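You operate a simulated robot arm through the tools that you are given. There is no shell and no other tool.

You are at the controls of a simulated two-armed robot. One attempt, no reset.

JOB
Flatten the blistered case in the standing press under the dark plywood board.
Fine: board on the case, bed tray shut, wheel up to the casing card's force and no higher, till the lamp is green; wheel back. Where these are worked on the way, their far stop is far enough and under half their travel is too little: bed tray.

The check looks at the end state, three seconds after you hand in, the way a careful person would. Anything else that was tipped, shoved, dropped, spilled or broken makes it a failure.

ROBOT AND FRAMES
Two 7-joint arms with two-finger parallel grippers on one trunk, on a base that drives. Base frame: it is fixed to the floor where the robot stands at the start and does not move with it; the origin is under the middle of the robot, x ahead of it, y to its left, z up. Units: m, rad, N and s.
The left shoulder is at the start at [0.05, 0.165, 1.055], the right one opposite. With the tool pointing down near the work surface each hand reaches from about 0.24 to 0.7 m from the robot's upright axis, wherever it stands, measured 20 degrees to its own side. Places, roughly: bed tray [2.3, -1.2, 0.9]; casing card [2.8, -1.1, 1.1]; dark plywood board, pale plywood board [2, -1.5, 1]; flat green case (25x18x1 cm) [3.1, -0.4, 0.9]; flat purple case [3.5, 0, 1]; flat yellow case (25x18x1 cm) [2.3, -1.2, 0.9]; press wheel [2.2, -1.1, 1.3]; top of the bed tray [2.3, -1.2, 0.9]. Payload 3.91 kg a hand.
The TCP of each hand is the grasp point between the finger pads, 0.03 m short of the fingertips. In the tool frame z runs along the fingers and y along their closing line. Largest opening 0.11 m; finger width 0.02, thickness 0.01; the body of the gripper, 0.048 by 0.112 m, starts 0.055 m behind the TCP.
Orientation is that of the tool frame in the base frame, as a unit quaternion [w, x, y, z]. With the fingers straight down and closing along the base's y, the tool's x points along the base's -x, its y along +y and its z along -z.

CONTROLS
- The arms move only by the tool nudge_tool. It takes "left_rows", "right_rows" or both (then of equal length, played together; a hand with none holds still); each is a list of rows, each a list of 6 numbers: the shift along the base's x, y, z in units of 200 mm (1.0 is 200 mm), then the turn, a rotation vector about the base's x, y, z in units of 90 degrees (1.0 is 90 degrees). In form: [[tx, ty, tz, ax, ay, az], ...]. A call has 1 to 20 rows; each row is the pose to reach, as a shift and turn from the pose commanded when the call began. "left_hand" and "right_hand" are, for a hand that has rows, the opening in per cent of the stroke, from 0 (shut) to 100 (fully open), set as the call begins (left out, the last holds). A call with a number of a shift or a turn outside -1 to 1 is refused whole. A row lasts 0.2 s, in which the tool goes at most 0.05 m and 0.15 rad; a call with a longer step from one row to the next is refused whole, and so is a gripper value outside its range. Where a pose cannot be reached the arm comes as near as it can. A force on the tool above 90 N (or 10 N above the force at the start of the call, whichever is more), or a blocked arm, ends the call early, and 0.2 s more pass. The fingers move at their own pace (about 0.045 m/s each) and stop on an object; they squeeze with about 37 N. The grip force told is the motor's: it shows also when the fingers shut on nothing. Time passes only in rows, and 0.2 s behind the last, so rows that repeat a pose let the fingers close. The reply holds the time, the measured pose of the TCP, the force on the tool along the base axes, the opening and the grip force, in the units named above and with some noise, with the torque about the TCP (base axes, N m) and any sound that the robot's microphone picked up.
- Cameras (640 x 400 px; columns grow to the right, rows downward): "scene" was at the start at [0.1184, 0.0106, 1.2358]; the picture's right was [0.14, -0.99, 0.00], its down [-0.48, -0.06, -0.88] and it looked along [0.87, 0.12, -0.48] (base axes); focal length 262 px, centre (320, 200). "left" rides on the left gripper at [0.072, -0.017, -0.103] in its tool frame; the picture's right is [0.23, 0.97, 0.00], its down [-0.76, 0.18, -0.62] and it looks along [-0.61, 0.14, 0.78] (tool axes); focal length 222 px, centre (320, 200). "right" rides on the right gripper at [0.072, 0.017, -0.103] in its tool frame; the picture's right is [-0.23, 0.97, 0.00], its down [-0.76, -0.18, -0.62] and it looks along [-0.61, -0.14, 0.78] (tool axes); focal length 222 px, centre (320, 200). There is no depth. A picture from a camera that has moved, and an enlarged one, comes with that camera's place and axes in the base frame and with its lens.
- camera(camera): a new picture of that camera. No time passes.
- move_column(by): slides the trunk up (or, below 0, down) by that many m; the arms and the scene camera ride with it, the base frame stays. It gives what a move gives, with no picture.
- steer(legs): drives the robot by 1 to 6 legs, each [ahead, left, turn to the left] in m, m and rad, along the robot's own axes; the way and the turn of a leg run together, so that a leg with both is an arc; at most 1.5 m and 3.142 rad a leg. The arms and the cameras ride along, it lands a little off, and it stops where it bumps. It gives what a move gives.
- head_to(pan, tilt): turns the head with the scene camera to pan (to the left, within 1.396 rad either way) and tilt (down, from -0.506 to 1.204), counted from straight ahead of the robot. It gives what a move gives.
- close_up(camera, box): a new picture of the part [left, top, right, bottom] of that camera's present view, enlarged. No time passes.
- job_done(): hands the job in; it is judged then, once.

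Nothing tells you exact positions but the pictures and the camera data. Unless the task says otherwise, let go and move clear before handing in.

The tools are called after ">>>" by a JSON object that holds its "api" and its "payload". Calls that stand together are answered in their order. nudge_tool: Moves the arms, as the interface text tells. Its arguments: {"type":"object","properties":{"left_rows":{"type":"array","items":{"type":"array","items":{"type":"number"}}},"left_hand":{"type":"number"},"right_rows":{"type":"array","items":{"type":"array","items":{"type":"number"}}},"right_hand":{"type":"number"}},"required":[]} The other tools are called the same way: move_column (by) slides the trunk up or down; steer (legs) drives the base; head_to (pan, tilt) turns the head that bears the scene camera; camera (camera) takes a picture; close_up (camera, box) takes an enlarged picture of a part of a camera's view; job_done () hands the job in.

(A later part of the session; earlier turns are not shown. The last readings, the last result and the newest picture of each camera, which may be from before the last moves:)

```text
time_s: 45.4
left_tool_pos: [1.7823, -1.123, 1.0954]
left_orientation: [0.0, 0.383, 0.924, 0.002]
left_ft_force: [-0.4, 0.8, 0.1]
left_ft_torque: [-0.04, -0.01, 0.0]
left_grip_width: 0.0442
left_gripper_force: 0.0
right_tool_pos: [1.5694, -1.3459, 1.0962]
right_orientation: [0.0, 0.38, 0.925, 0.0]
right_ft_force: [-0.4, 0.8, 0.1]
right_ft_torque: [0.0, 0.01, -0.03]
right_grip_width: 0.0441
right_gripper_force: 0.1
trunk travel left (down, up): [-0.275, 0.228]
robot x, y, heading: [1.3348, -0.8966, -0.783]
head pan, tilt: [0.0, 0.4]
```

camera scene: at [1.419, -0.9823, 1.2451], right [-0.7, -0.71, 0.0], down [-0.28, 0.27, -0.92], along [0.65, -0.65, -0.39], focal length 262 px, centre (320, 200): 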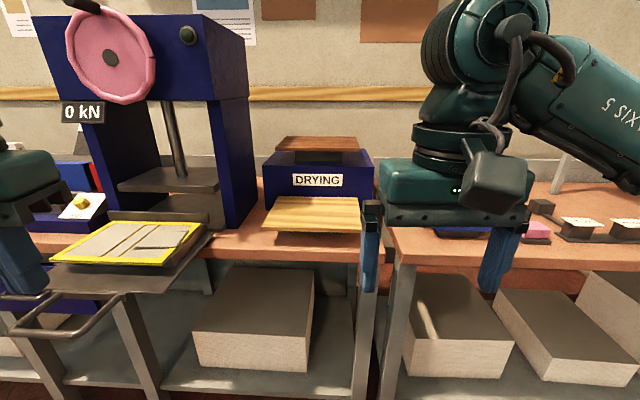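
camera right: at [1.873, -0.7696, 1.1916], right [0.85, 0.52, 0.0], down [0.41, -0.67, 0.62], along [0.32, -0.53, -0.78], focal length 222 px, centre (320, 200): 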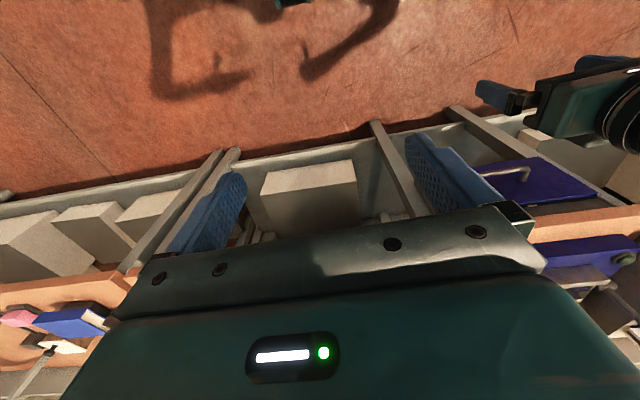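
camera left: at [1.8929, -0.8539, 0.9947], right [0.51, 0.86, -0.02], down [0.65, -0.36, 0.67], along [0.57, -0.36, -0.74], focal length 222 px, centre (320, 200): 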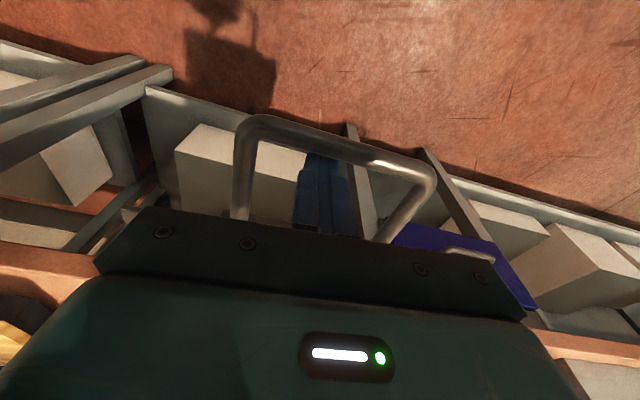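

Both hands are placed. Now I turn both through the first half (60°) of the rotation that makes the fingers point at the bench, closing vertically.

>>> {"api": "nudge_tool", "payload": {"left_rows": [[0, 0, 0, 0, -0.068, -0.048], [0, 0, 0, 0, -0.136, -0.096], [0, 0, 0, 0, -0.204, -0.144], [0, 0, 0, 0, -0.272, -0.1925], [0, 0, 0, 0, -0.34, -0.2405], [0, 0, 0, 0, -0.408, -0.289], [0, 0, 0, 0, -0.476, -0.337], [0, 0, 0, 0, -0.544, -0.385]], "right_rows": [[0, 0, 0, -0.068, 0, 0.048], [0, 0, 0, -0.136, 0, 0.096], [0, 0, 0, -0.204, 0, 0.144], [0, 0, 0, -0.272, 0, 0.1925], [0, 0, 0, -0.34, 0, 0.2405], [0, 0, 0, -0.408, 0, 0.289], [0, 0, 0, -0.476, 0, 0.337], [0, 0, 0, -0.544, 0, 0.385]]}}

>>> {"api": "camera", "payload": {"camera": "scene"}}

```text
time_s: 47.2
left_tool_pos: [1.784, -1.1198, 1.0963]
left_orientation: [0.377, 0.6, 0.688, 0.157]
left_ft_force: [-0.3, -0.3, -0.1]
left_ft_torque: [0.03, -0.01, -0.01]
left_grip_width: 0.0439
left_gripper_force: 0.0
right_tool_pos: [1.5684, -1.344, 1.0959]
right_orientation: [0.156, 0.063, 0.91, -0.379]
right_ft_force: [0.2, -0.4, 0.1]
right_ft_torque: [0.02, -0.01, 0.01]
right_grip_width: 0.0443
right_gripper_force: 0.0
trunk travel left (down, up): [-0.275, 0.228]
robot x, y, heading: [1.3316, -0.8949, -0.78]
head pan, tilt: [0.0, 0.4]
```

```text
taken
camera scene: at [1.4188, -0.9823, 1.2451], right [-0.7, -0.71, 0.0], down [-0.28, 0.27, -0.92], along [0.65, -0.65, -0.39], focal length 262 px, centre (320, 200)
```

scene: 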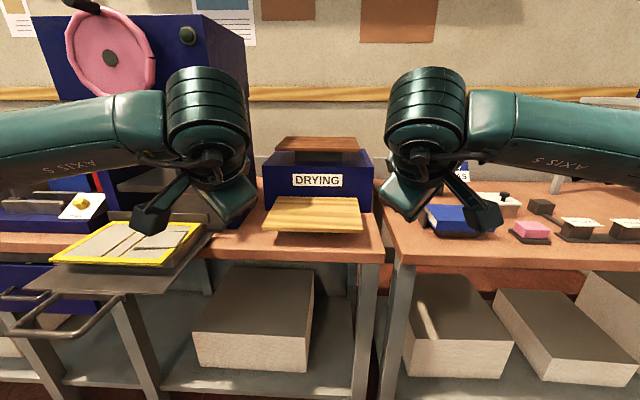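

The first half went through symmetrically and clear of everything. Now the second half.

>>> {"api": "nudge_tool", "payload": {"left_rows": [[0, 0, 0, 0, -0.068, -0.048], [0, 0, 0, 0, -0.136, -0.096], [0, 0, 0, 0, -0.204, -0.144], [0, 0, 0, 0, -0.272, -0.1925], [0, 0, 0, 0, -0.34, -0.2405], [0, 0, 0, 0, -0.408, -0.289], [0, 0, 0, 0, -0.476, -0.337], [0, 0, 0, 0, -0.544, -0.385]], "right_rows": [[0, 0, 0, -0.068, 0, 0.048], [0, 0, 0, -0.136, 0, 0.096], [0, 0, 0, -0.204, 0, 0.144], [0, 0, 0, -0.272, 0, 0.1925], [0, 0, 0, -0.34, 0, 0.2405], [0, 0, 0, -0.408, 0, 0.289], [0, 0, 0, -0.476, 0, 0.337], [0, 0, 0, -0.544, 0, 0.385]]}}

>>> {"api": "camera", "payload": {"camera": "scene"}}

>>> {"api": "camera", "payload": {"camera": "left"}}

>>> {"api": "camera", "payload": {"camera": "right"}}

```text
time_s: 49.0
left_tool_pos: [1.7802, -1.1199, 1.0981]
left_orientation: [0.655, 0.652, 0.269, 0.271]
left_ft_force: [0.0, 0.5, -0.6]
left_ft_torque: [-0.01, 0.01, 0.0]
left_grip_width: 0.0441
left_gripper_force: 0.1
right_tool_pos: [1.5668, -1.3435, 1.097]
right_orientation: [-0.27, 0.272, -0.651, 0.655]
right_ft_force: [-0.2, 0.4, -0.4]
right_ft_torque: [0.0, 0.03, 0.04]
right_grip_width: 0.0441
right_gripper_force: 0.0
trunk travel left (down, up): [-0.275, 0.228]
robot x, y, heading: [1.3313, -0.8943, -0.778]
head pan, tilt: [0.0, 0.4]
```

```text
taken
camera scene: at [1.4173, -0.9813, 1.2454], right [-0.7, -0.71, 0.0], down [-0.27, 0.27, -0.92], along [0.66, -0.65, -0.39], focal length 262 px, centre (320, 200)
```

scene: 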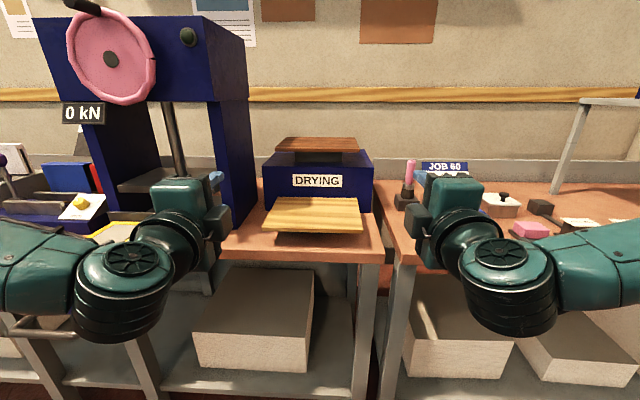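

```text
taken
camera left: at [1.7596, -0.9962, 1.0806], right [0.16, 0.16, 0.97], down [-0.98, -0.1, 0.17], along [0.12, -0.98, 0.14], focal length 222 px, centre (320, 200)
```

left: 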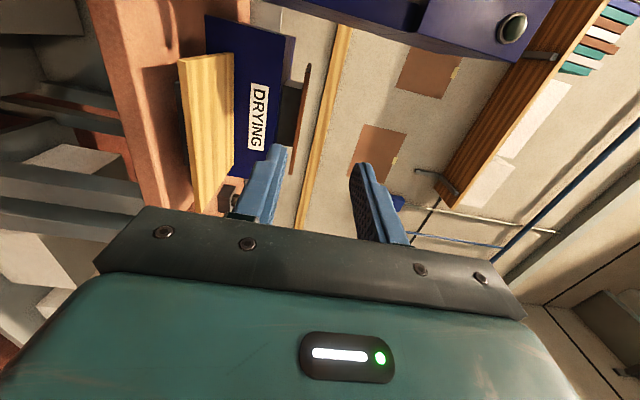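

```text
taken
camera right: at [1.444, -1.3219, 1.0823], right [0.16, 0.16, -0.97], down [0.1, 0.98, 0.17], along [0.98, -0.12, 0.14], focal length 222 px, centre (320, 200)
```

right: 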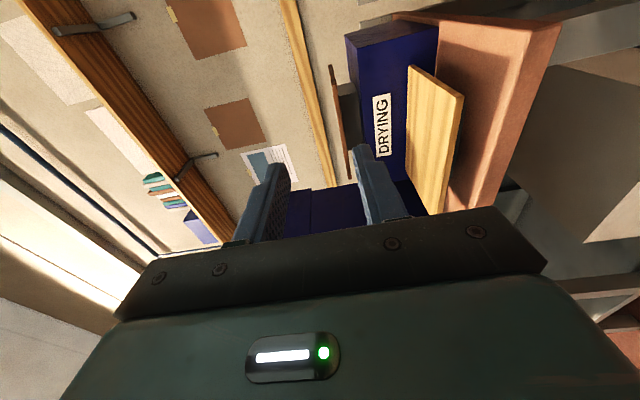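

Both hands now point at the bench, fingers closing vertically, with side views of the dark board. I'll enlarge those to fix its edge position.

>>> {"api": "close_up", "payload": {"camera": "left", "box": [260, 40, 340, 190]}}

>>> {"api": "close_up", "payload": {"camera": "right", "box": [300, 40, 380, 190]}}

>>> {"api": "close_up", "payload": {"camera": "scene", "box": [250, 120, 390, 240]}}

```text
2.67 times, centred on (300, 115) of left
camera zoom: at [1.7596, -0.9962, 1.0806], right [0.16, 0.16, 0.97], down [-0.98, -0.1, 0.17], along [0.12, -0.98, 0.14], focal length 592 px, centre (373, 427)
```

zoom: 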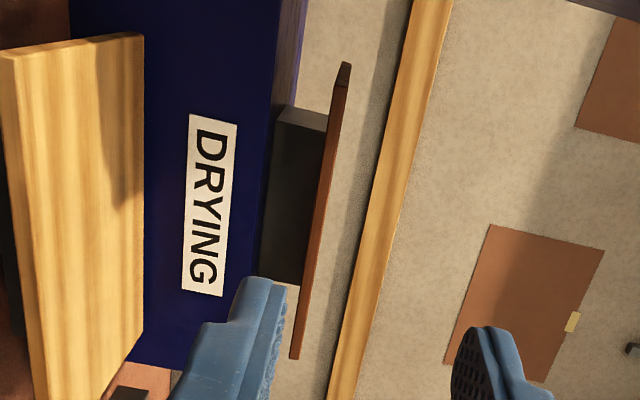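

```text
2.67 times, centred on (340, 115) of right
camera zoom: at [1.444, -1.3219, 1.0823], right [0.16, 0.16, -0.97], down [0.1, 0.98, 0.17], along [0.98, -0.12, 0.14], focal length 592 px, centre (267, 427)
```

zoom: 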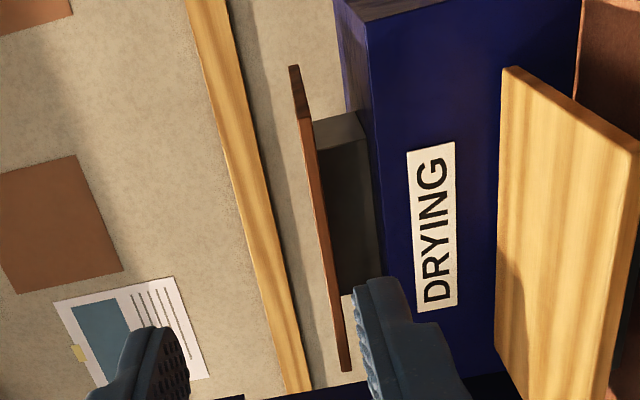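

```text
3.33 times, centred on (320, 180) of scene
camera zoom: at [1.4173, -0.9813, 1.2454], right [-0.7, -0.71, 0.0], down [-0.27, 0.27, -0.92], along [0.66, -0.65, -0.39], focal length 872 px, centre (320, 267)
```

zoom: 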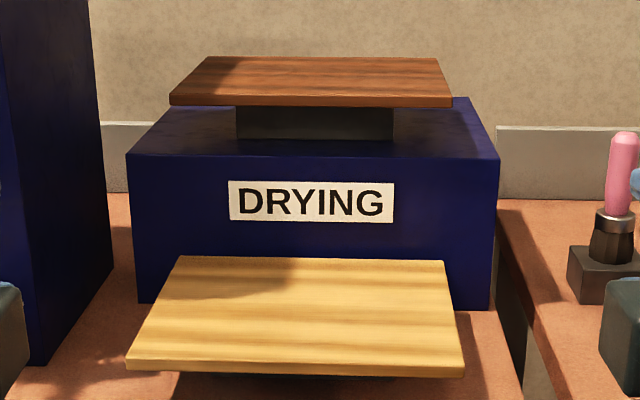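

The dark board's front edge is at v≈2.50, u .18–.45, mid-height z≈1.075, with about 6 cm of free overhang before the block. I'll drive 0.225 m closer, then set both hands at ±0.10 m about its middle, still short of the edge.

>>> {"api": "steer", "payload": {"legs": [[0.225, 0.007, -0.007]]}}

```text
time_s: 50.7
left_tool_pos: [1.9419, -1.2774, 1.0961]
left_orientation: [0.654, 0.654, 0.269, 0.268]
left_ft_force: [0.4, -0.5, -0.3]
left_ft_torque: [-0.03, -0.01, -0.02]
left_grip_width: 0.044
left_gripper_force: 0.1
right_tool_pos: [1.7261, -1.4974, 1.0964]
right_orientation: [-0.266, 0.269, -0.654, 0.655]
right_ft_force: [0.0, -0.4, -0.9]
right_ft_torque: [0.0, 0.01, 0.0]
right_grip_width: 0.044
right_gripper_force: 0.1
trunk travel left (down, up): [-0.275, 0.228]
robot x, y, heading: [1.4942, -1.0484, -0.792]
head pan, tilt: [0.0, 0.4]
```

>>> {"api": "nudge_tool", "payload": {"left_rows": [[0.08, -0.174, -0.026, 0, 0, 0], [0.16, -0.348, -0.052, 0, 0, 0], [0.24, -0.522, -0.08, 0, 0, 0], [0.319, -0.696, -0.105, 0, 0, 0]], "right_rows": [[0.173, -0.076, -0.027, 0, 0, 0], [0.346, -0.152, -0.054, 0, 0, 0], [0.519, -0.228, -0.08, 0, 0, 0], [0.691, -0.303, -0.107, 0, 0, 0]]}}

>>> {"api": "camera", "payload": {"camera": "left"}}

>>> {"api": "camera", "payload": {"camera": "right"}}

>>> {"api": "camera", "payload": {"camera": "scene"}}

```text
time_s: 51.7
left_tool_pos: [2.0048, -1.4164, 1.0742]
left_orientation: [0.655, 0.654, 0.268, 0.268]
left_ft_force: [0.0, 0.6, 0.4]
left_ft_torque: [-0.06, 0.01, 0.01]
left_grip_width: 0.0443
left_gripper_force: 0.0
right_tool_pos: [1.8651, -1.5591, 1.0743]
right_orientation: [-0.266, 0.27, -0.654, 0.654]
right_ft_force: [0.6, 0.3, -0.1]
right_ft_torque: [-0.03, 0.04, -0.02]
right_grip_width: 0.0439
right_gripper_force: 0.1
trunk travel left (down, up): [-0.275, 0.228]
robot x, y, heading: [1.4968, -1.0505, -0.786]
head pan, tilt: [0.0, 0.4]
```

```text
taken
camera left: at [1.9843, -1.2931, 1.0585], right [0.16, 0.16, 0.97], down [-0.98, -0.09, 0.18], along [0.12, -0.98, 0.14], focal length 222 px, centre (320, 200)
```

left: 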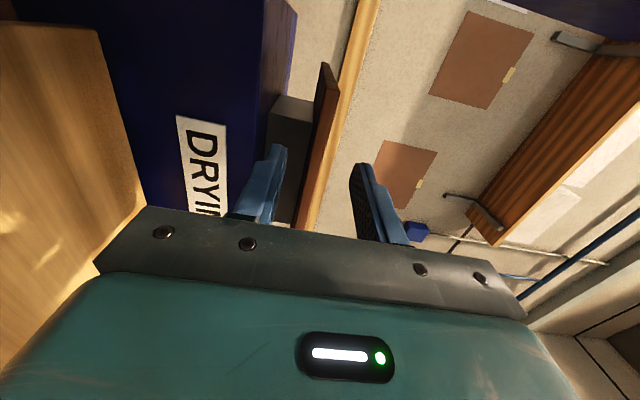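

```text
taken
camera right: at [1.7414, -1.5372, 1.0593], right [0.16, 0.16, -0.97], down [0.11, 0.98, 0.18], along [0.98, -0.13, 0.14], focal length 222 px, centre (320, 200)
```

right: 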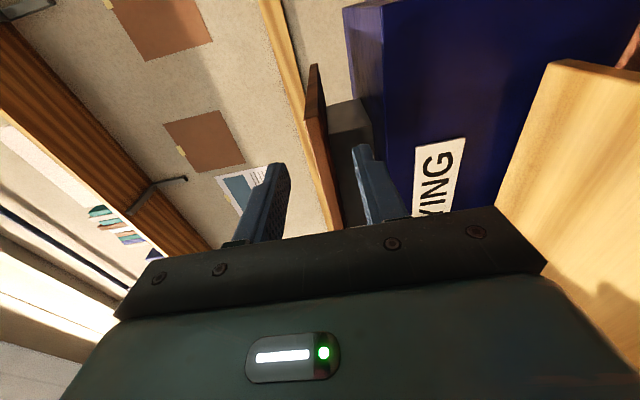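

```text
taken
camera scene: at [1.5797, -1.1349, 1.245], right [-0.71, -0.7, 0.0], down [-0.27, 0.28, -0.92], along [0.65, -0.65, -0.39], focal length 262 px, centre (320, 200)
```

scene: 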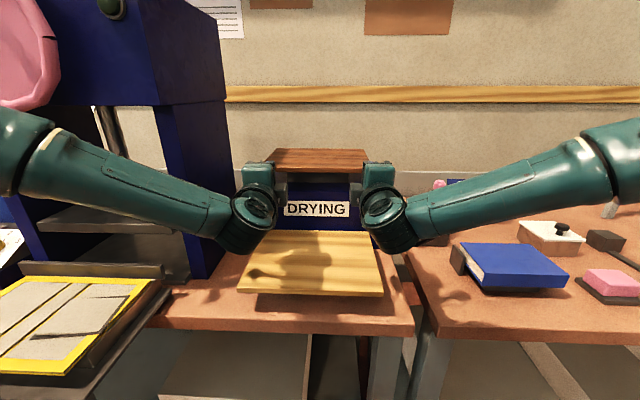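

Fingers bracket the board's height well (board mid z≈1.075, TCP 1.074). I'll slide both hands in 7.5 cm so the tips overlap the edge by about 2.5 cm, keeping them open.

>>> {"api": "nudge_tool", "payload": {"left_rows": [[0.09, -0.09, 0.004, 0, 0, 0], [0.18, -0.18, 0.004, 0, 0, 0], [0.265, -0.265, 0.004, 0, 0, 0]], "right_rows": [[0.085, -0.085, 0.002, 0, 0, 0], [0.17, -0.17, 0.002, 0, 0, 0], [0.257, -0.257, 0.002, 0, 0, 0]]}}

>>> {"api": "camera", "payload": {"camera": "left"}}

>>> {"api": "camera", "payload": {"camera": "right"}}

>>> {"api": "close_up", "payload": {"camera": "scene", "box": [220, 120, 420, 260]}}

```text
time_s: 52.5
left_tool_pos: [2.0595, -1.4706, 1.0752]
left_orientation: [0.654, 0.654, 0.268, 0.268]
left_ft_force: [-0.3, 0.0, -0.5]
left_ft_torque: [-0.03, 0.0, 0.02]
left_grip_width: 0.044
left_gripper_force: 0.1
right_tool_pos: [1.9165, -1.6088, 1.0748]
right_orientation: [-0.265, 0.268, -0.655, 0.655]
right_ft_force: [0.3, 0.2, 0.6]
right_ft_torque: [0.02, 0.01, 0.0]
right_grip_width: 0.0439
right_gripper_force: 0.0
trunk travel left (down, up): [-0.275, 0.228]
robot x, y, heading: [1.496, -1.0441, -0.791]
head pan, tilt: [0.0, 0.4]
```

```text
taken
camera left: at [2.0387, -1.3468, 1.0593], right [0.16, 0.16, 0.97], down [-0.98, -0.09, 0.18], along [0.12, -0.98, 0.14], focal length 222 px, centre (320, 200)
```

left: 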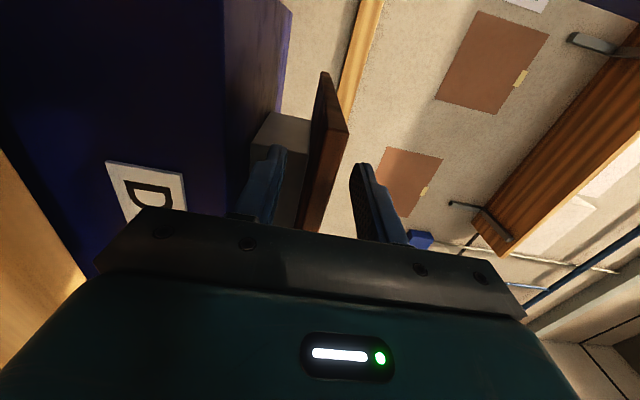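

```text
taken
camera right: at [1.7928, -1.5867, 1.0599], right [0.16, 0.16, -0.97], down [0.11, 0.98, 0.18], along [0.98, -0.13, 0.14], focal length 222 px, centre (320, 200)
```

right: 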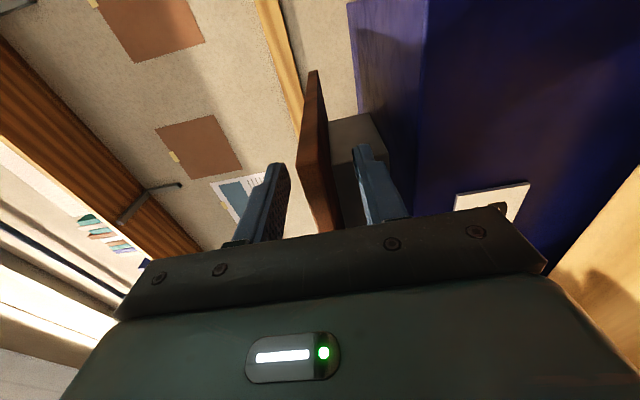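

```text
2.86 times, centred on (320, 190) of scene
camera zoom: at [1.5795, -1.1347, 1.245], right [-0.71, -0.7, 0.0], down [-0.27, 0.28, -0.92], along [0.65, -0.65, -0.39], focal length 747 px, centre (320, 229)
```

zoom: 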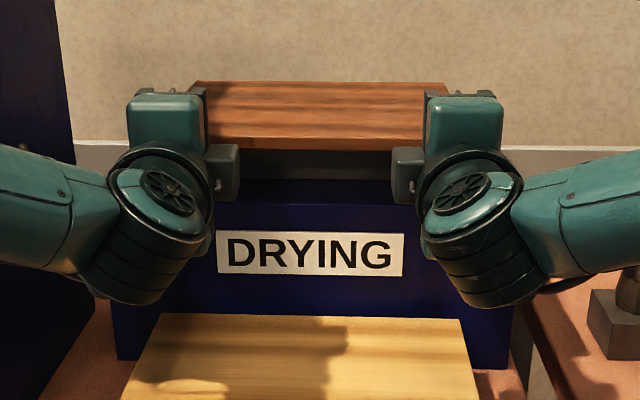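

The board edge sits between both pairs of fingers. I'll close both hands.

>>> {"api": "nudge_tool", "payload": {"left_rows": [[0, 0, 0, 0, 0, 0], [0, 0, 0, 0, 0, 0], [0, 0, 0, 0, 0, 0], [0, 0, 0, 0, 0, 0], [0, 0, 0, 0, 0, 0]], "right_rows": [[0, 0, 0, 0, 0, 0], [0, 0, 0, 0, 0, 0], [0, 0, 0, 0, 0, 0], [0, 0, 0, 0, 0, 0], [0, 0, 0, 0, 0, 0]], "left_hand": 0, "right_hand": 0}}

>>> {"api": "camera", "payload": {"camera": "left"}}

>>> {"api": "camera", "payload": {"camera": "right"}}

```text
time_s: 53.7
left_tool_pos: [2.0587, -1.4707, 1.0748]
left_orientation: [0.654, 0.655, 0.267, 0.268]
left_ft_force: [-0.4, -2.8, 0.4]
left_ft_torque: [-0.09, -0.07, 0.35]
left_grip_width: 0.0118
left_gripper_force: 36.9
right_tool_pos: [1.9156, -1.6084, 1.0765]
right_orientation: [-0.267, 0.269, -0.653, 0.656]
right_ft_force: [2.4, 0.1, 5.4]
right_ft_torque: [0.19, -0.31, -0.32]
right_grip_width: 0.0118
right_gripper_force: 37.4
trunk travel left (down, up): [-0.275, 0.228]
robot x, y, heading: [1.4938, -1.0446, -0.793]
head pan, tilt: [0.0, 0.4]
```

```text
taken
camera left: at [2.0381, -1.3463, 1.0596], right [0.16, 0.16, 0.97], down [-0.98, -0.09, 0.18], along [0.12, -0.98, 0.14], focal length 222 px, centre (320, 200)
```

left: 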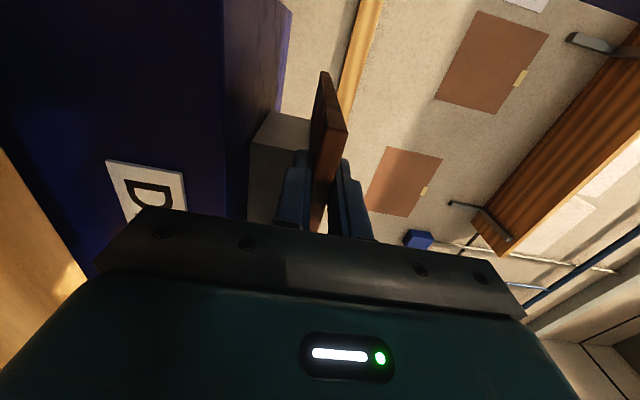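

```text
taken
camera right: at [1.7925, -1.586, 1.0609], right [0.16, 0.16, -0.97], down [0.11, 0.98, 0.17], along [0.98, -0.13, 0.14], focal length 222 px, centre (320, 200)
```

right: 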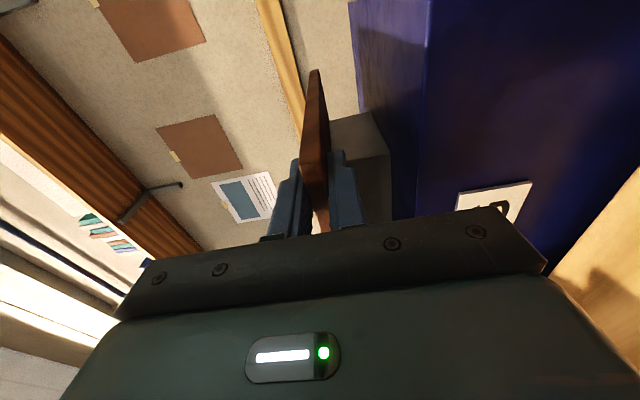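

Both hands grip the 11.8 mm board. I'll lift it off the block with the trunk so both arms stay rigid to each other.

>>> {"api": "move_column", "payload": {"by": 0.04}}

>>> {"api": "camera", "payload": {"camera": "scene"}}

>>> {"api": "camera", "payload": {"camera": "left"}}

```text
time_s: 54.6
left_tool_pos: [2.0605, -1.4716, 1.1141]
left_orientation: [0.654, 0.655, 0.267, 0.268]
left_ft_force: [-1.8, 0.5, -5.8]
left_ft_torque: [0.24, 0.11, -0.03]
left_grip_width: 0.0117
left_gripper_force: 36.9
right_tool_pos: [1.9169, -1.6081, 1.1134]
right_orientation: [-0.267, 0.269, -0.654, 0.655]
right_ft_force: [1.0, 0.0, 1.8]
right_ft_torque: [0.5, -0.25, -0.12]
right_grip_width: 0.0121
right_gripper_force: 37.4
trunk travel left (down, up): [-0.315, 0.188]
robot x, y, heading: [1.4938, -1.0484, -0.786]
head pan, tilt: [0.0, 0.4]
```

```text
taken
camera scene: at [1.5798, -1.135, 1.285], right [-0.71, -0.7, 0.0], down [-0.27, 0.28, -0.92], along [0.65, -0.65, -0.39], focal length 262 px, centre (320, 200)
```

scene: 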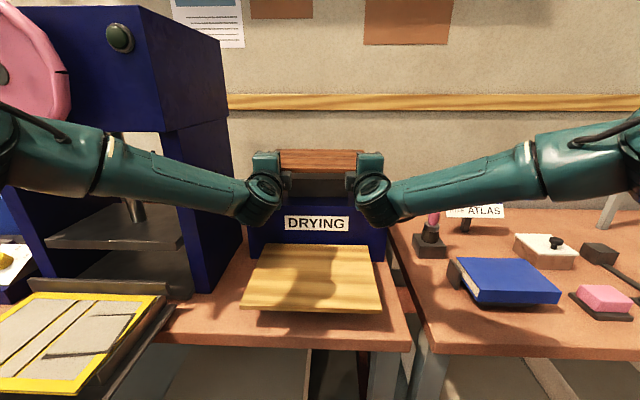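

```text
taken
camera left: at [2.0387, -1.3467, 1.0985], right [0.16, 0.16, 0.97], down [-0.98, -0.09, 0.18], along [0.12, -0.98, 0.14], focal length 222 px, centre (320, 200)
```

left: 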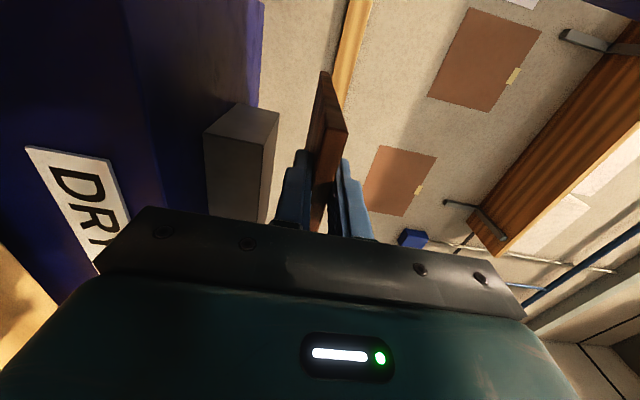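

The board is up and level. I'll back straight out about 0.375 m, then sidestep left toward the press, and look at the case.

>>> {"api": "steer", "payload": {"legs": [[-0.375, 0, 0]]}}

>>> {"api": "head_to", "payload": {"pan": 0.45, "tilt": 0.5}}

>>> {"api": "camera", "payload": {"camera": "scene"}}

```text
time_s: 56.9
left_tool_pos: [1.8019, -1.2045, 1.1164]
left_orientation: [0.654, 0.653, 0.27, 0.27]
left_ft_force: [-1.9, 0.6, -5.7]
left_ft_torque: [0.31, 0.06, -0.24]
left_grip_width: 0.0116
left_gripper_force: 37.1
right_tool_pos: [1.6572, -1.3433, 1.1143]
right_orientation: [0.268, -0.271, 0.654, -0.653]
right_ft_force: [0.8, 0.4, 1.0]
right_ft_torque: [0.52, -0.28, -0.02]
right_grip_width: 0.012
right_gripper_force: 37.3
trunk travel left (down, up): [-0.315, 0.188]
robot x, y, heading: [1.237, -0.7844, -0.786]
head pan, tilt: [0.0, 0.4]
```

```text
time_s: 57.8
left_tool_pos: [1.7999, -1.2057, 1.1145]
left_orientation: [0.653, 0.654, 0.27, 0.269]
left_ft_force: [1.1, 0.0, -3.2]
left_ft_torque: [0.07, 0.13, 0.1]
left_grip_width: 0.0118
left_gripper_force: 37.1
right_tool_pos: [1.6584, -1.3434, 1.1145]
right_orientation: [0.269, -0.271, 0.654, -0.653]
right_ft_force: [-0.2, 0.1, -1.6]
right_ft_torque: [0.47, -0.05, 0.04]
right_grip_width: 0.0116
right_gripper_force: 37.0
trunk travel left (down, up): [-0.315, 0.188]
robot x, y, heading: [1.2359, -0.7853, -0.782]
head pan, tilt: [0.45, 0.499]
```

```text
taken
camera scene: at [1.339, -0.8364, 1.2759], right [-0.33, -0.94, 0.0], down [-0.45, 0.16, -0.88], along [0.83, -0.29, -0.48], focal length 262 px, centre (320, 200)
```

scene: 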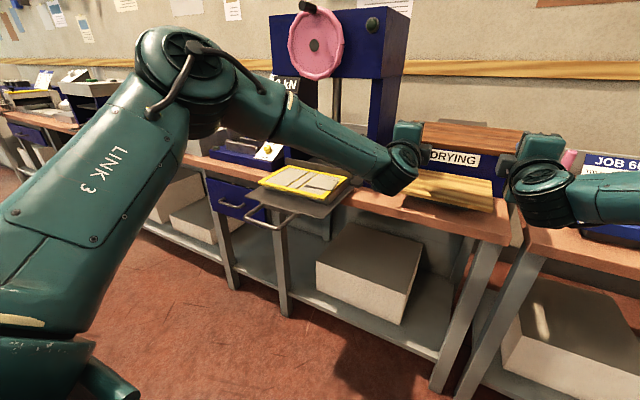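

The board is held steady and clear of the rack. I'll enlarge the case to fix its position before the sidestep.

>>> {"api": "close_up", "payload": {"camera": "scene", "box": [230, 140, 370, 240]}}

>>> {"api": "steer", "payload": {"legs": [[0, 0.2, 0]]}}

>>> {"api": "head_to", "payload": {"pan": 0.25, "tilt": 0.5}}

>>> {"api": "camera", "payload": {"camera": "scene"}}

```text
4.00 times, centred on (300, 190) of scene
camera zoom: at [1.339, -0.8364, 1.2759], right [-0.33, -0.94, 0.0], down [-0.45, 0.16, -0.88], along [0.83, -0.29, -0.48], focal length 1046 px, centre (400, 240)
```

zoom: 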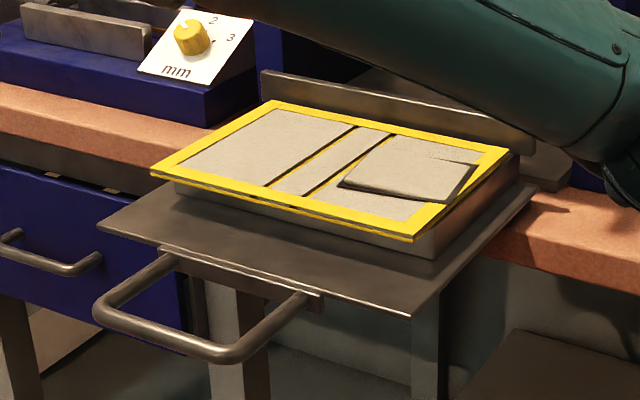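

```text
time_s: 60.2
left_tool_pos: [1.9426, -1.0622, 1.114]
left_orientation: [0.654, 0.654, 0.27, 0.27]
left_ft_force: [0.5, 0.5, -4.5]
left_ft_torque: [0.21, 0.14, 0.05]
left_grip_width: 0.0116
left_gripper_force: 36.9
right_tool_pos: [1.8008, -1.2012, 1.1142]
right_orientation: [-0.268, 0.273, -0.653, 0.653]
right_ft_force: [-0.2, 0.3, 1.0]
right_ft_torque: [0.45, -0.16, 0.04]
right_grip_width: 0.0116
right_gripper_force: 37.0
trunk travel left (down, up): [-0.315, 0.188]
robot x, y, heading: [1.374, -0.6415, -0.787]
head pan, tilt: [0.45, 0.499]
```

```text
time_s: 60.9
left_tool_pos: [1.9437, -1.0622, 1.1137]
left_orientation: [0.653, 0.654, 0.271, 0.27]
left_ft_force: [0.5, -0.2, -3.1]
left_ft_torque: [0.04, 0.18, 0.09]
left_grip_width: 0.012
left_gripper_force: 37.1
right_tool_pos: [1.7995, -1.2005, 1.1137]
right_orientation: [0.268, -0.272, 0.654, -0.653]
right_ft_force: [-0.4, 0.9, -1.3]
right_ft_torque: [0.38, -0.01, 0.05]
right_grip_width: 0.0118
right_gripper_force: 37.3
trunk travel left (down, up): [-0.315, 0.188]
robot x, y, heading: [1.3731, -0.6429, -0.78]
head pan, tilt: [0.25, 0.499]
```

```text
taken
camera scene: at [1.4729, -0.7107, 1.2759], right [-0.51, -0.86, 0.0], down [-0.41, 0.24, -0.88], along [0.76, -0.45, -0.48], focal length 262 px, centre (320, 200)
```

scene: 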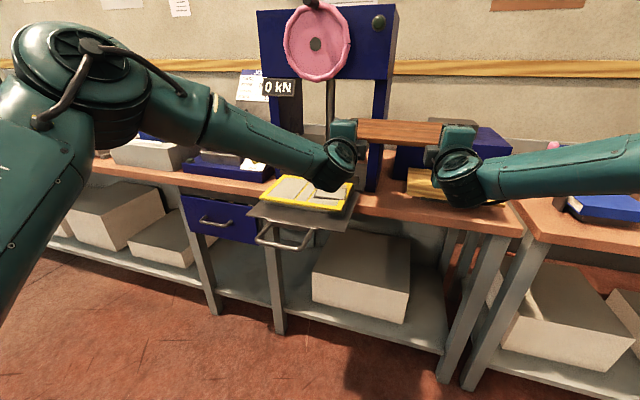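

The case centre is near (u .755, v 2.24), with a raised fence behind it. I'll measure the held board's depth in a close-up.

>>> {"api": "close_up", "payload": {"camera": "scene", "box": [320, 100, 490, 200]}}

>>> {"api": "close_up", "payload": {"camera": "scene", "box": [240, 150, 380, 250]}}

>>> {"api": "camera", "payload": {"camera": "left"}}

```text
3.76 times, centred on (405, 150) of scene
camera zoom: at [1.4729, -0.7107, 1.2759], right [-0.51, -0.86, 0.0], down [-0.41, 0.24, -0.88], along [0.76, -0.45, -0.48], focal length 985 px, centre (0, 388)
```

zoom: 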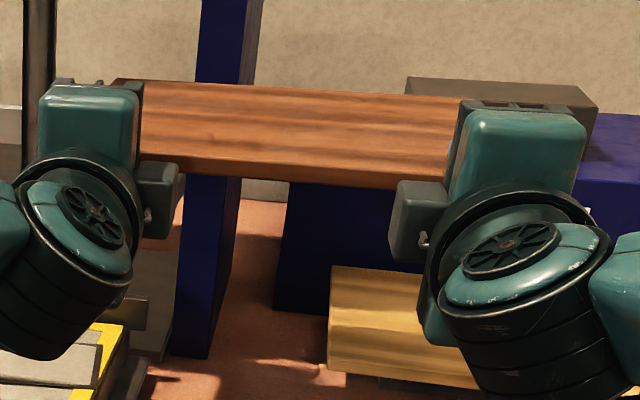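

```text
4.00 times, centred on (310, 200) of scene
camera zoom: at [1.4729, -0.7107, 1.2759], right [-0.51, -0.86, 0.0], down [-0.41, 0.24, -0.88], along [0.76, -0.45, -0.48], focal length 1046 px, centre (360, 200)
```

zoom: 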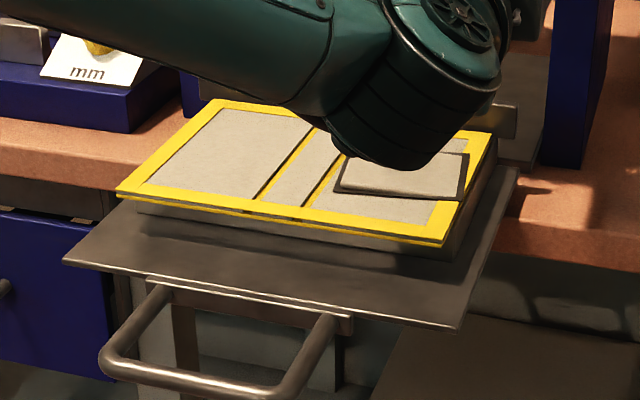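

```text
taken
camera left: at [1.9206, -0.9382, 1.0984], right [0.16, 0.16, 0.97], down [-0.98, -0.1, 0.18], along [0.12, -0.98, 0.14], focal length 222 px, centre (320, 200)
```

left: 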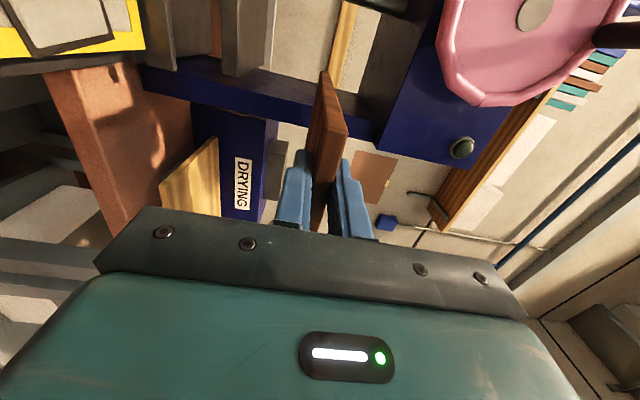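

>>> {"api": "close_up", "payload": {"camera": "left", "box": [280, 55, 376, 145]}}

>>> {"api": "close_up", "payload": {"camera": "right", "box": [264, 55, 360, 145]}}

```text
4.44 times, centred on (328, 100) of left
camera zoom: at [1.9206, -0.9382, 1.0984], right [0.16, 0.16, 0.97], down [-0.98, -0.1, 0.18], along [0.12, -0.98, 0.14], focal length 987 px, centre (284, 644)
```

zoom: 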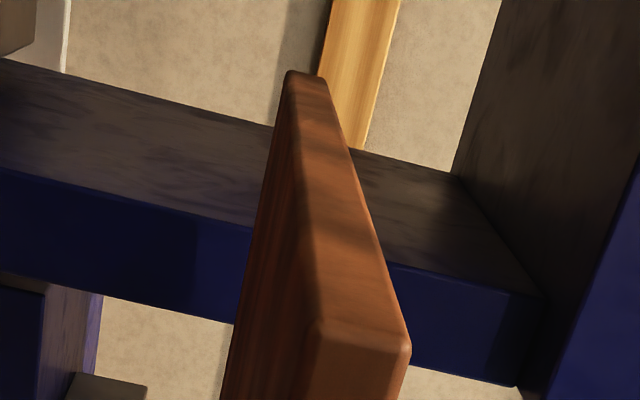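

```text
4.44 times, centred on (312, 100) of right
camera zoom: at [1.6767, -1.1798, 1.0997], right [0.16, 0.16, -0.97], down [0.1, 0.98, 0.18], along [0.98, -0.13, 0.14], focal length 987 px, centre (356, 644)
```

zoom: 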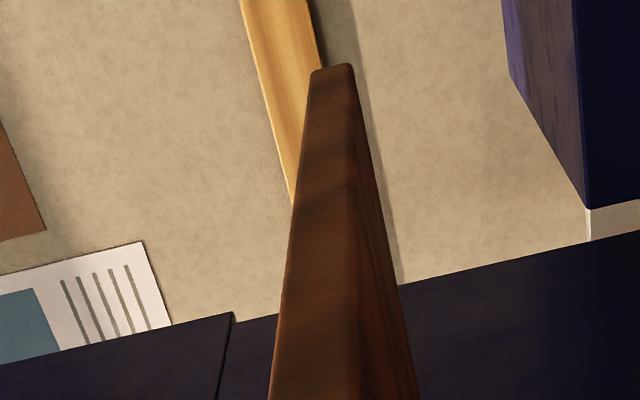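

The board measures about 26×21 cm and stays centred between the hands. I'll sidestep left 0.232 m and back about 1 cm so it's over the case, then check.

>>> {"api": "steer", "payload": {"legs": [[-0.011, 0.232, -0.003]]}}

>>> {"api": "head_to", "payload": {"pan": 0.0, "tilt": 0.5}}

>>> {"api": "camera", "payload": {"camera": "scene"}}

>>> {"api": "camera", "payload": {"camera": "left"}}

>>> {"api": "camera", "payload": {"camera": "right"}}

```text
time_s: 63.6
left_tool_pos: [2.0951, -0.8943, 1.115]
left_orientation: [0.653, 0.655, 0.27, 0.269]
left_ft_force: [0.2, 0.4, -4.2]
left_ft_torque: [0.14, 0.14, 0.04]
left_grip_width: 0.012
left_gripper_force: 37.0
right_tool_pos: [1.9524, -1.032, 1.115]
right_orientation: [0.268, -0.271, 0.654, -0.654]
right_ft_force: [-0.1, 0.1, 0.4]
right_ft_torque: [0.43, -0.08, 0.07]
right_grip_width: 0.0118
right_gripper_force: 36.8
trunk travel left (down, up): [-0.315, 0.188]
robot x, y, heading: [1.5281, -0.4727, -0.783]
head pan, tilt: [0.25, 0.499]
```

```text
time_s: 64.3
left_tool_pos: [2.0949, -0.8931, 1.1153]
left_orientation: [0.653, 0.654, 0.27, 0.27]
left_ft_force: [0.8, -0.2, -2.3]
left_ft_torque: [0.02, 0.23, 0.09]
left_grip_width: 0.0118
left_gripper_force: 37.5
right_tool_pos: [1.953, -1.0325, 1.1148]
right_orientation: [-0.268, 0.271, -0.654, 0.654]
right_ft_force: [0.0, 0.5, -0.9]
right_ft_torque: [0.39, 0.0, 0.02]
right_grip_width: 0.0119
right_gripper_force: 37.1
trunk travel left (down, up): [-0.315, 0.188]
robot x, y, heading: [1.5287, -0.4728, -0.788]
head pan, tilt: [0.0, 0.499]
```

```text
taken
camera scene: at [1.6127, -0.559, 1.2759], right [-0.71, -0.71, 0.0], down [-0.34, 0.34, -0.88], along [0.62, -0.62, -0.48], focal length 262 px, centre (320, 200)
```

scene: 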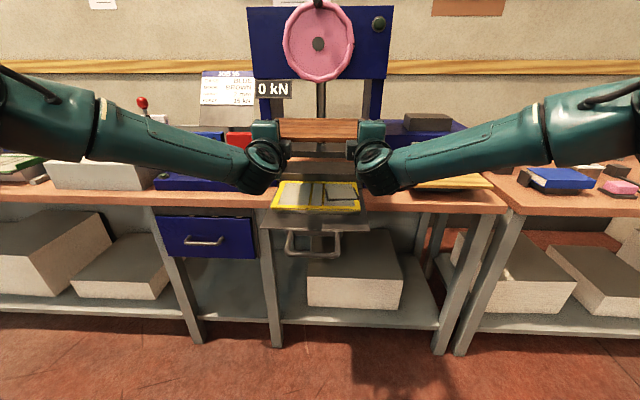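

```text
taken
camera left: at [2.0737, -0.7697, 1.0984], right [0.16, 0.16, 0.97], down [-0.98, -0.09, 0.18], along [0.12, -0.98, 0.14], focal length 222 px, centre (320, 200)
```

left: 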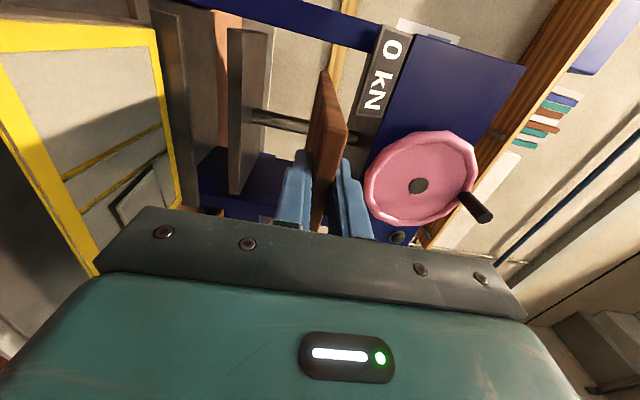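

```text
taken
camera right: at [1.8292, -1.0107, 1.0997], right [0.16, 0.16, -0.97], down [0.1, 0.98, 0.18], along [0.98, -0.13, 0.14], focal length 222 px, centre (320, 200)
```

right: 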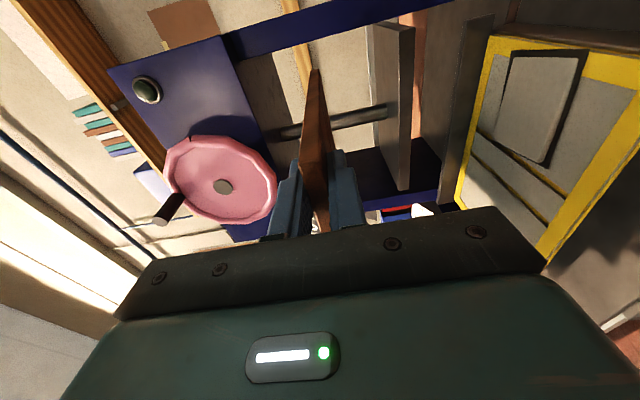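

The board is above the case: case spans u .636–.88, v 2.15–2.33, board about u .62–.88, v 2.12–2.33. Before lowering I check the wrist boxes' clearance to the tray handle.

>>> {"api": "close_up", "payload": {"camera": "scene", "box": [230, 100, 410, 270]}}

>>> {"api": "head_to", "payload": {"pan": 0.0, "tilt": 0.8}}

>>> {"api": "camera", "payload": {"camera": "scene"}}

```text
2.35 times, centred on (320, 185) of scene
camera zoom: at [1.6127, -0.559, 1.2759], right [-0.71, -0.71, 0.0], down [-0.34, 0.34, -0.88], along [0.62, -0.62, -0.48], focal length 616 px, centre (320, 235)
```

zoom: 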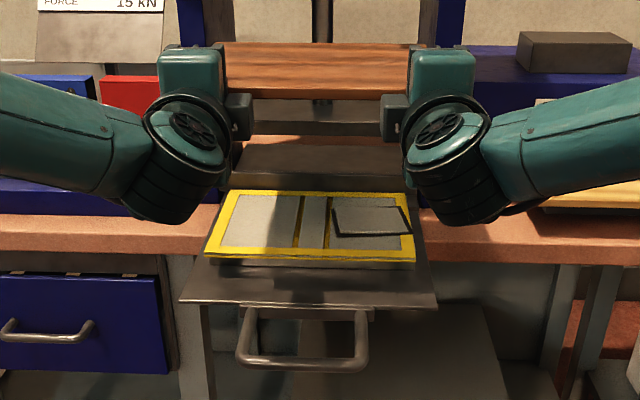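

```text
time_s: 65.1
left_tool_pos: [2.0955, -0.8938, 1.115]
left_orientation: [0.653, 0.654, 0.27, 0.269]
left_ft_force: [1.0, -0.5, -2.7]
left_ft_torque: [0.07, 0.17, 0.04]
left_grip_width: 0.0118
left_gripper_force: 37.2
right_tool_pos: [1.9531, -1.033, 1.114]
right_orientation: [0.267, -0.271, 0.654, -0.654]
right_ft_force: [-0.6, 0.5, -0.7]
right_ft_torque: [0.38, -0.01, 0.09]
right_grip_width: 0.0118
right_gripper_force: 37.3
trunk travel left (down, up): [-0.315, 0.188]
robot x, y, heading: [1.5267, -0.4706, -0.786]
head pan, tilt: [0.0, 0.799]
```

```text
taken
camera scene: at [1.6053, -0.5517, 1.25], right [-0.71, -0.71, 0.0], down [-0.51, 0.51, -0.7], along [0.49, -0.49, -0.72], focal length 262 px, centre (320, 200)
```

scene: 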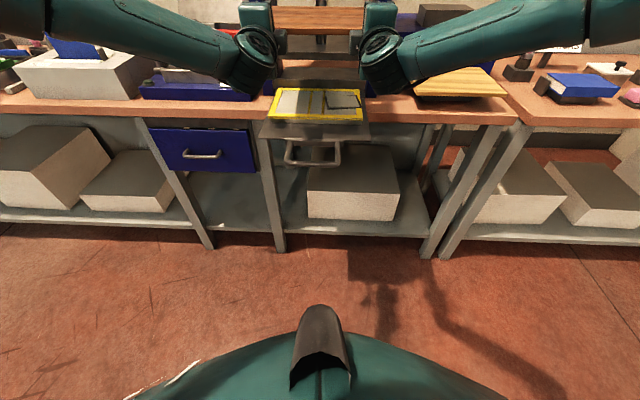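

Clearances look fine. I'll lower the trunk 0.15 m, keeping the board still above the case, and check.

>>> {"api": "move_column", "payload": {"by": -0.15}}

>>> {"api": "head_to", "payload": {"pan": 0.0, "tilt": 0.5}}

>>> {"api": "camera", "payload": {"camera": "scene"}}

>>> {"api": "camera", "payload": {"camera": "left"}}

>>> {"api": "camera", "payload": {"camera": "right"}}

```text
time_s: 66.9
left_tool_pos: [2.0957, -0.8942, 0.9659]
left_orientation: [0.653, 0.655, 0.27, 0.27]
left_ft_force: [1.7, 0.4, -3.8]
left_ft_torque: [0.1, 0.12, 0.03]
left_grip_width: 0.0119
left_gripper_force: 37.2
right_tool_pos: [1.9521, -1.0319, 0.9648]
right_orientation: [0.267, -0.271, 0.654, -0.654]
right_ft_force: [0.4, 0.1, -0.9]
right_ft_torque: [0.41, -0.03, 0.09]
right_grip_width: 0.0117
right_gripper_force: 37.4
trunk travel left (down, up): [-0.165, 0.338]
robot x, y, heading: [1.5253, -0.4698, -0.783]
head pan, tilt: [0.0, 0.799]
```

```text
time_s: 67.7
left_tool_pos: [2.0955, -0.8935, 0.9638]
left_orientation: [0.653, 0.654, 0.27, 0.269]
left_ft_force: [-0.5, 0.0, -3.1]
left_ft_torque: [0.11, 0.15, 0.05]
left_grip_width: 0.0121
left_gripper_force: 36.7
right_tool_pos: [1.9535, -1.0321, 0.9642]
right_orientation: [-0.267, 0.27, -0.654, 0.654]
right_ft_force: [-0.7, 0.6, -0.4]
right_ft_torque: [0.4, -0.03, 0.01]
right_grip_width: 0.0119
right_gripper_force: 36.9
trunk travel left (down, up): [-0.165, 0.338]
robot x, y, heading: [1.5258, -0.4714, -0.786]
head pan, tilt: [0.0, 0.499]
```

```text
taken
camera scene: at [1.6126, -0.559, 1.1258], right [-0.71, -0.71, 0.0], down [-0.34, 0.34, -0.88], along [0.62, -0.62, -0.48], focal length 262 px, centre (320, 200)
```

scene: 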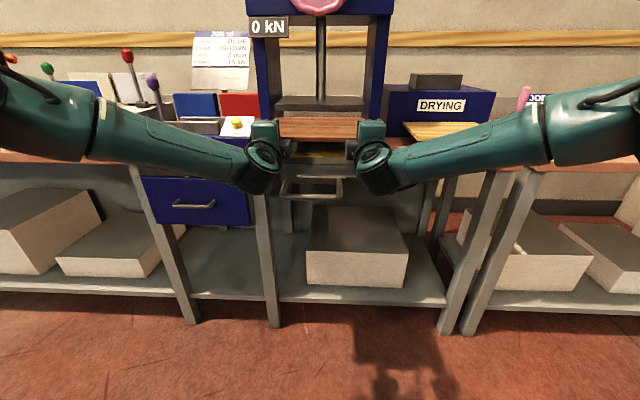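

```text
taken
camera left: at [2.0736, -0.7696, 0.9485], right [0.16, 0.16, 0.97], down [-0.98, -0.09, 0.18], along [0.12, -0.98, 0.14], focal length 222 px, centre (320, 200)
```

left: 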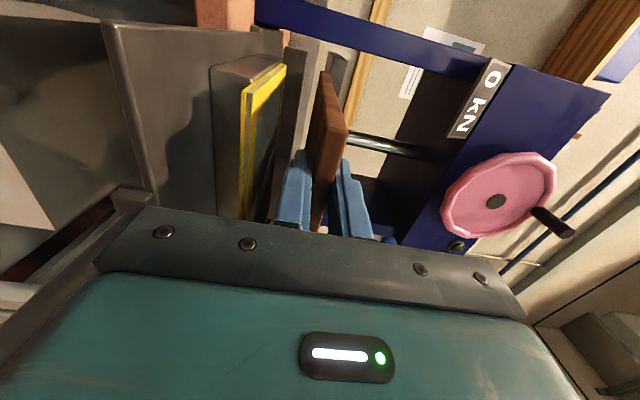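

```text
taken
camera right: at [1.8291, -1.0106, 0.9498], right [0.16, 0.16, -0.97], down [0.1, 0.98, 0.18], along [0.98, -0.13, 0.14], focal length 222 px, centre (320, 200)
```

right: 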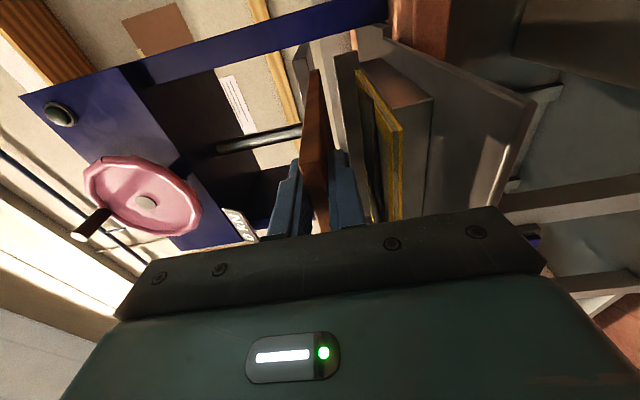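

Everything lines up: the board hangs parallel about 4.5 cm over the case, with the fence behind it clear. I'll lower 3 cm more.

>>> {"api": "move_column", "payload": {"by": -0.03}}

>>> {"api": "camera", "payload": {"camera": "left"}}

>>> {"api": "camera", "payload": {"camera": "right"}}

>>> {"api": "close_up", "payload": {"camera": "scene", "box": [230, 110, 410, 230]}}

```text
time_s: 68.4
left_tool_pos: [2.0947, -0.8939, 0.9368]
left_orientation: [0.654, 0.653, 0.269, 0.27]
left_ft_force: [2.9, -2.2, 5.9]
left_ft_torque: [1.06, 0.78, -0.5]
left_grip_width: 0.0118
left_gripper_force: 36.9
right_tool_pos: [1.9522, -1.0327, 0.9364]
right_orientation: [-0.269, 0.27, -0.653, 0.654]
right_ft_force: [3.6, -0.6, 2.7]
right_ft_torque: [0.51, -0.37, -0.16]
right_grip_width: 0.0119
right_gripper_force: 36.8
trunk travel left (down, up): [-0.135, 0.368]
robot x, y, heading: [1.5243, -0.4731, -0.784]
head pan, tilt: [0.0, 0.499]
```

```text
taken
camera left: at [2.0735, -0.7694, 0.9205], right [0.16, 0.16, 0.97], down [-0.98, -0.09, 0.18], along [0.12, -0.98, 0.14], focal length 222 px, centre (320, 200)
```

left: 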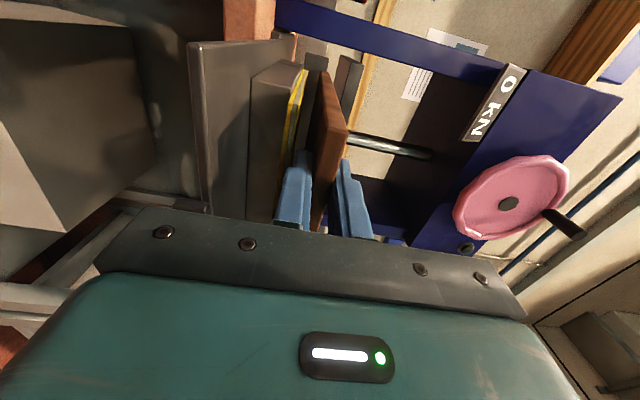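

```text
taken
camera right: at [1.8291, -1.0103, 0.9212], right [0.16, 0.16, -0.97], down [0.1, 0.98, 0.17], along [0.98, -0.13, 0.14], focal length 222 px, centre (320, 200)
```

right: 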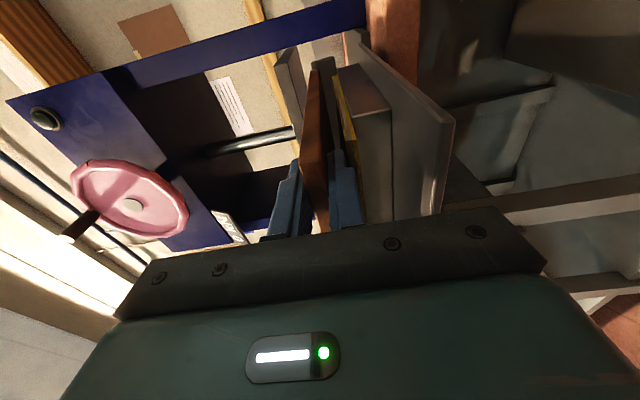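

```text
3.33 times, centred on (320, 170) of scene
camera zoom: at [1.6122, -0.5585, 1.0961], right [-0.71, -0.71, 0.0], down [-0.34, 0.34, -0.88], along [0.62, -0.62, -0.48], focal length 872 px, centre (320, 300)
```

zoom: 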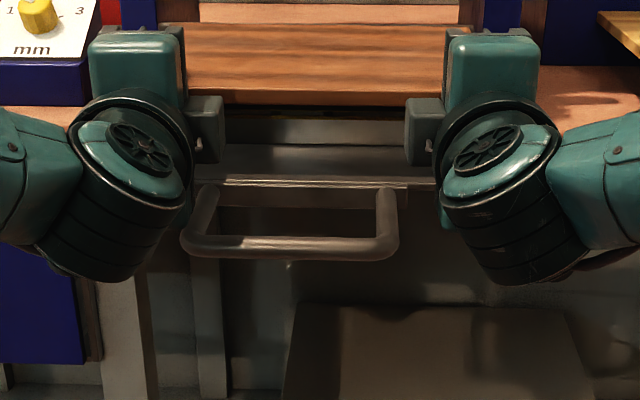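

There is a slight contact force already at z .936. I'll look closely at what touches: the blister, or the fence at the back.

>>> {"api": "close_up", "payload": {"camera": "left", "box": [230, 20, 390, 140]}}

>>> {"api": "close_up", "payload": {"camera": "right", "box": [260, 30, 420, 150]}}

```text
3.33 times, centred on (310, 80) of left
camera zoom: at [2.0735, -0.7694, 0.9205], right [0.16, 0.16, 0.97], down [-0.98, -0.09, 0.18], along [0.12, -0.98, 0.14], focal length 740 px, centre (353, 600)
```

zoom: 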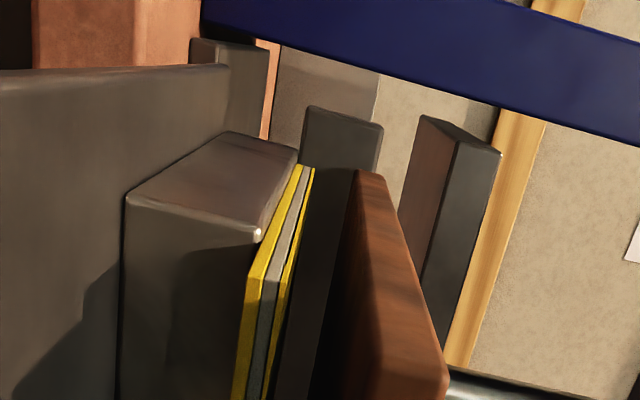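

```text
3.33 times, centred on (340, 90) of right
camera zoom: at [1.8291, -1.0103, 0.9212], right [0.16, 0.16, -0.97], down [0.1, 0.98, 0.17], along [0.98, -0.13, 0.14], focal length 740 px, centre (253, 567)
```

zoom: 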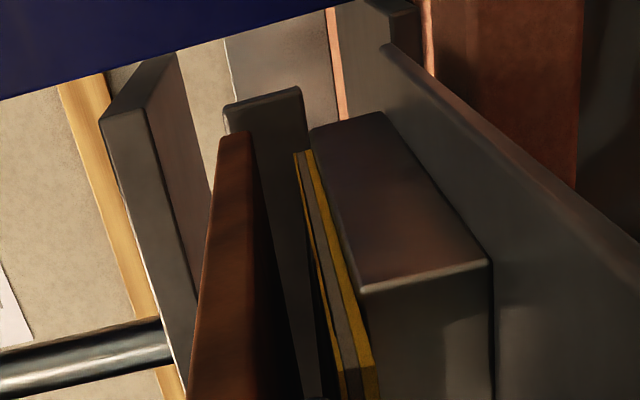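

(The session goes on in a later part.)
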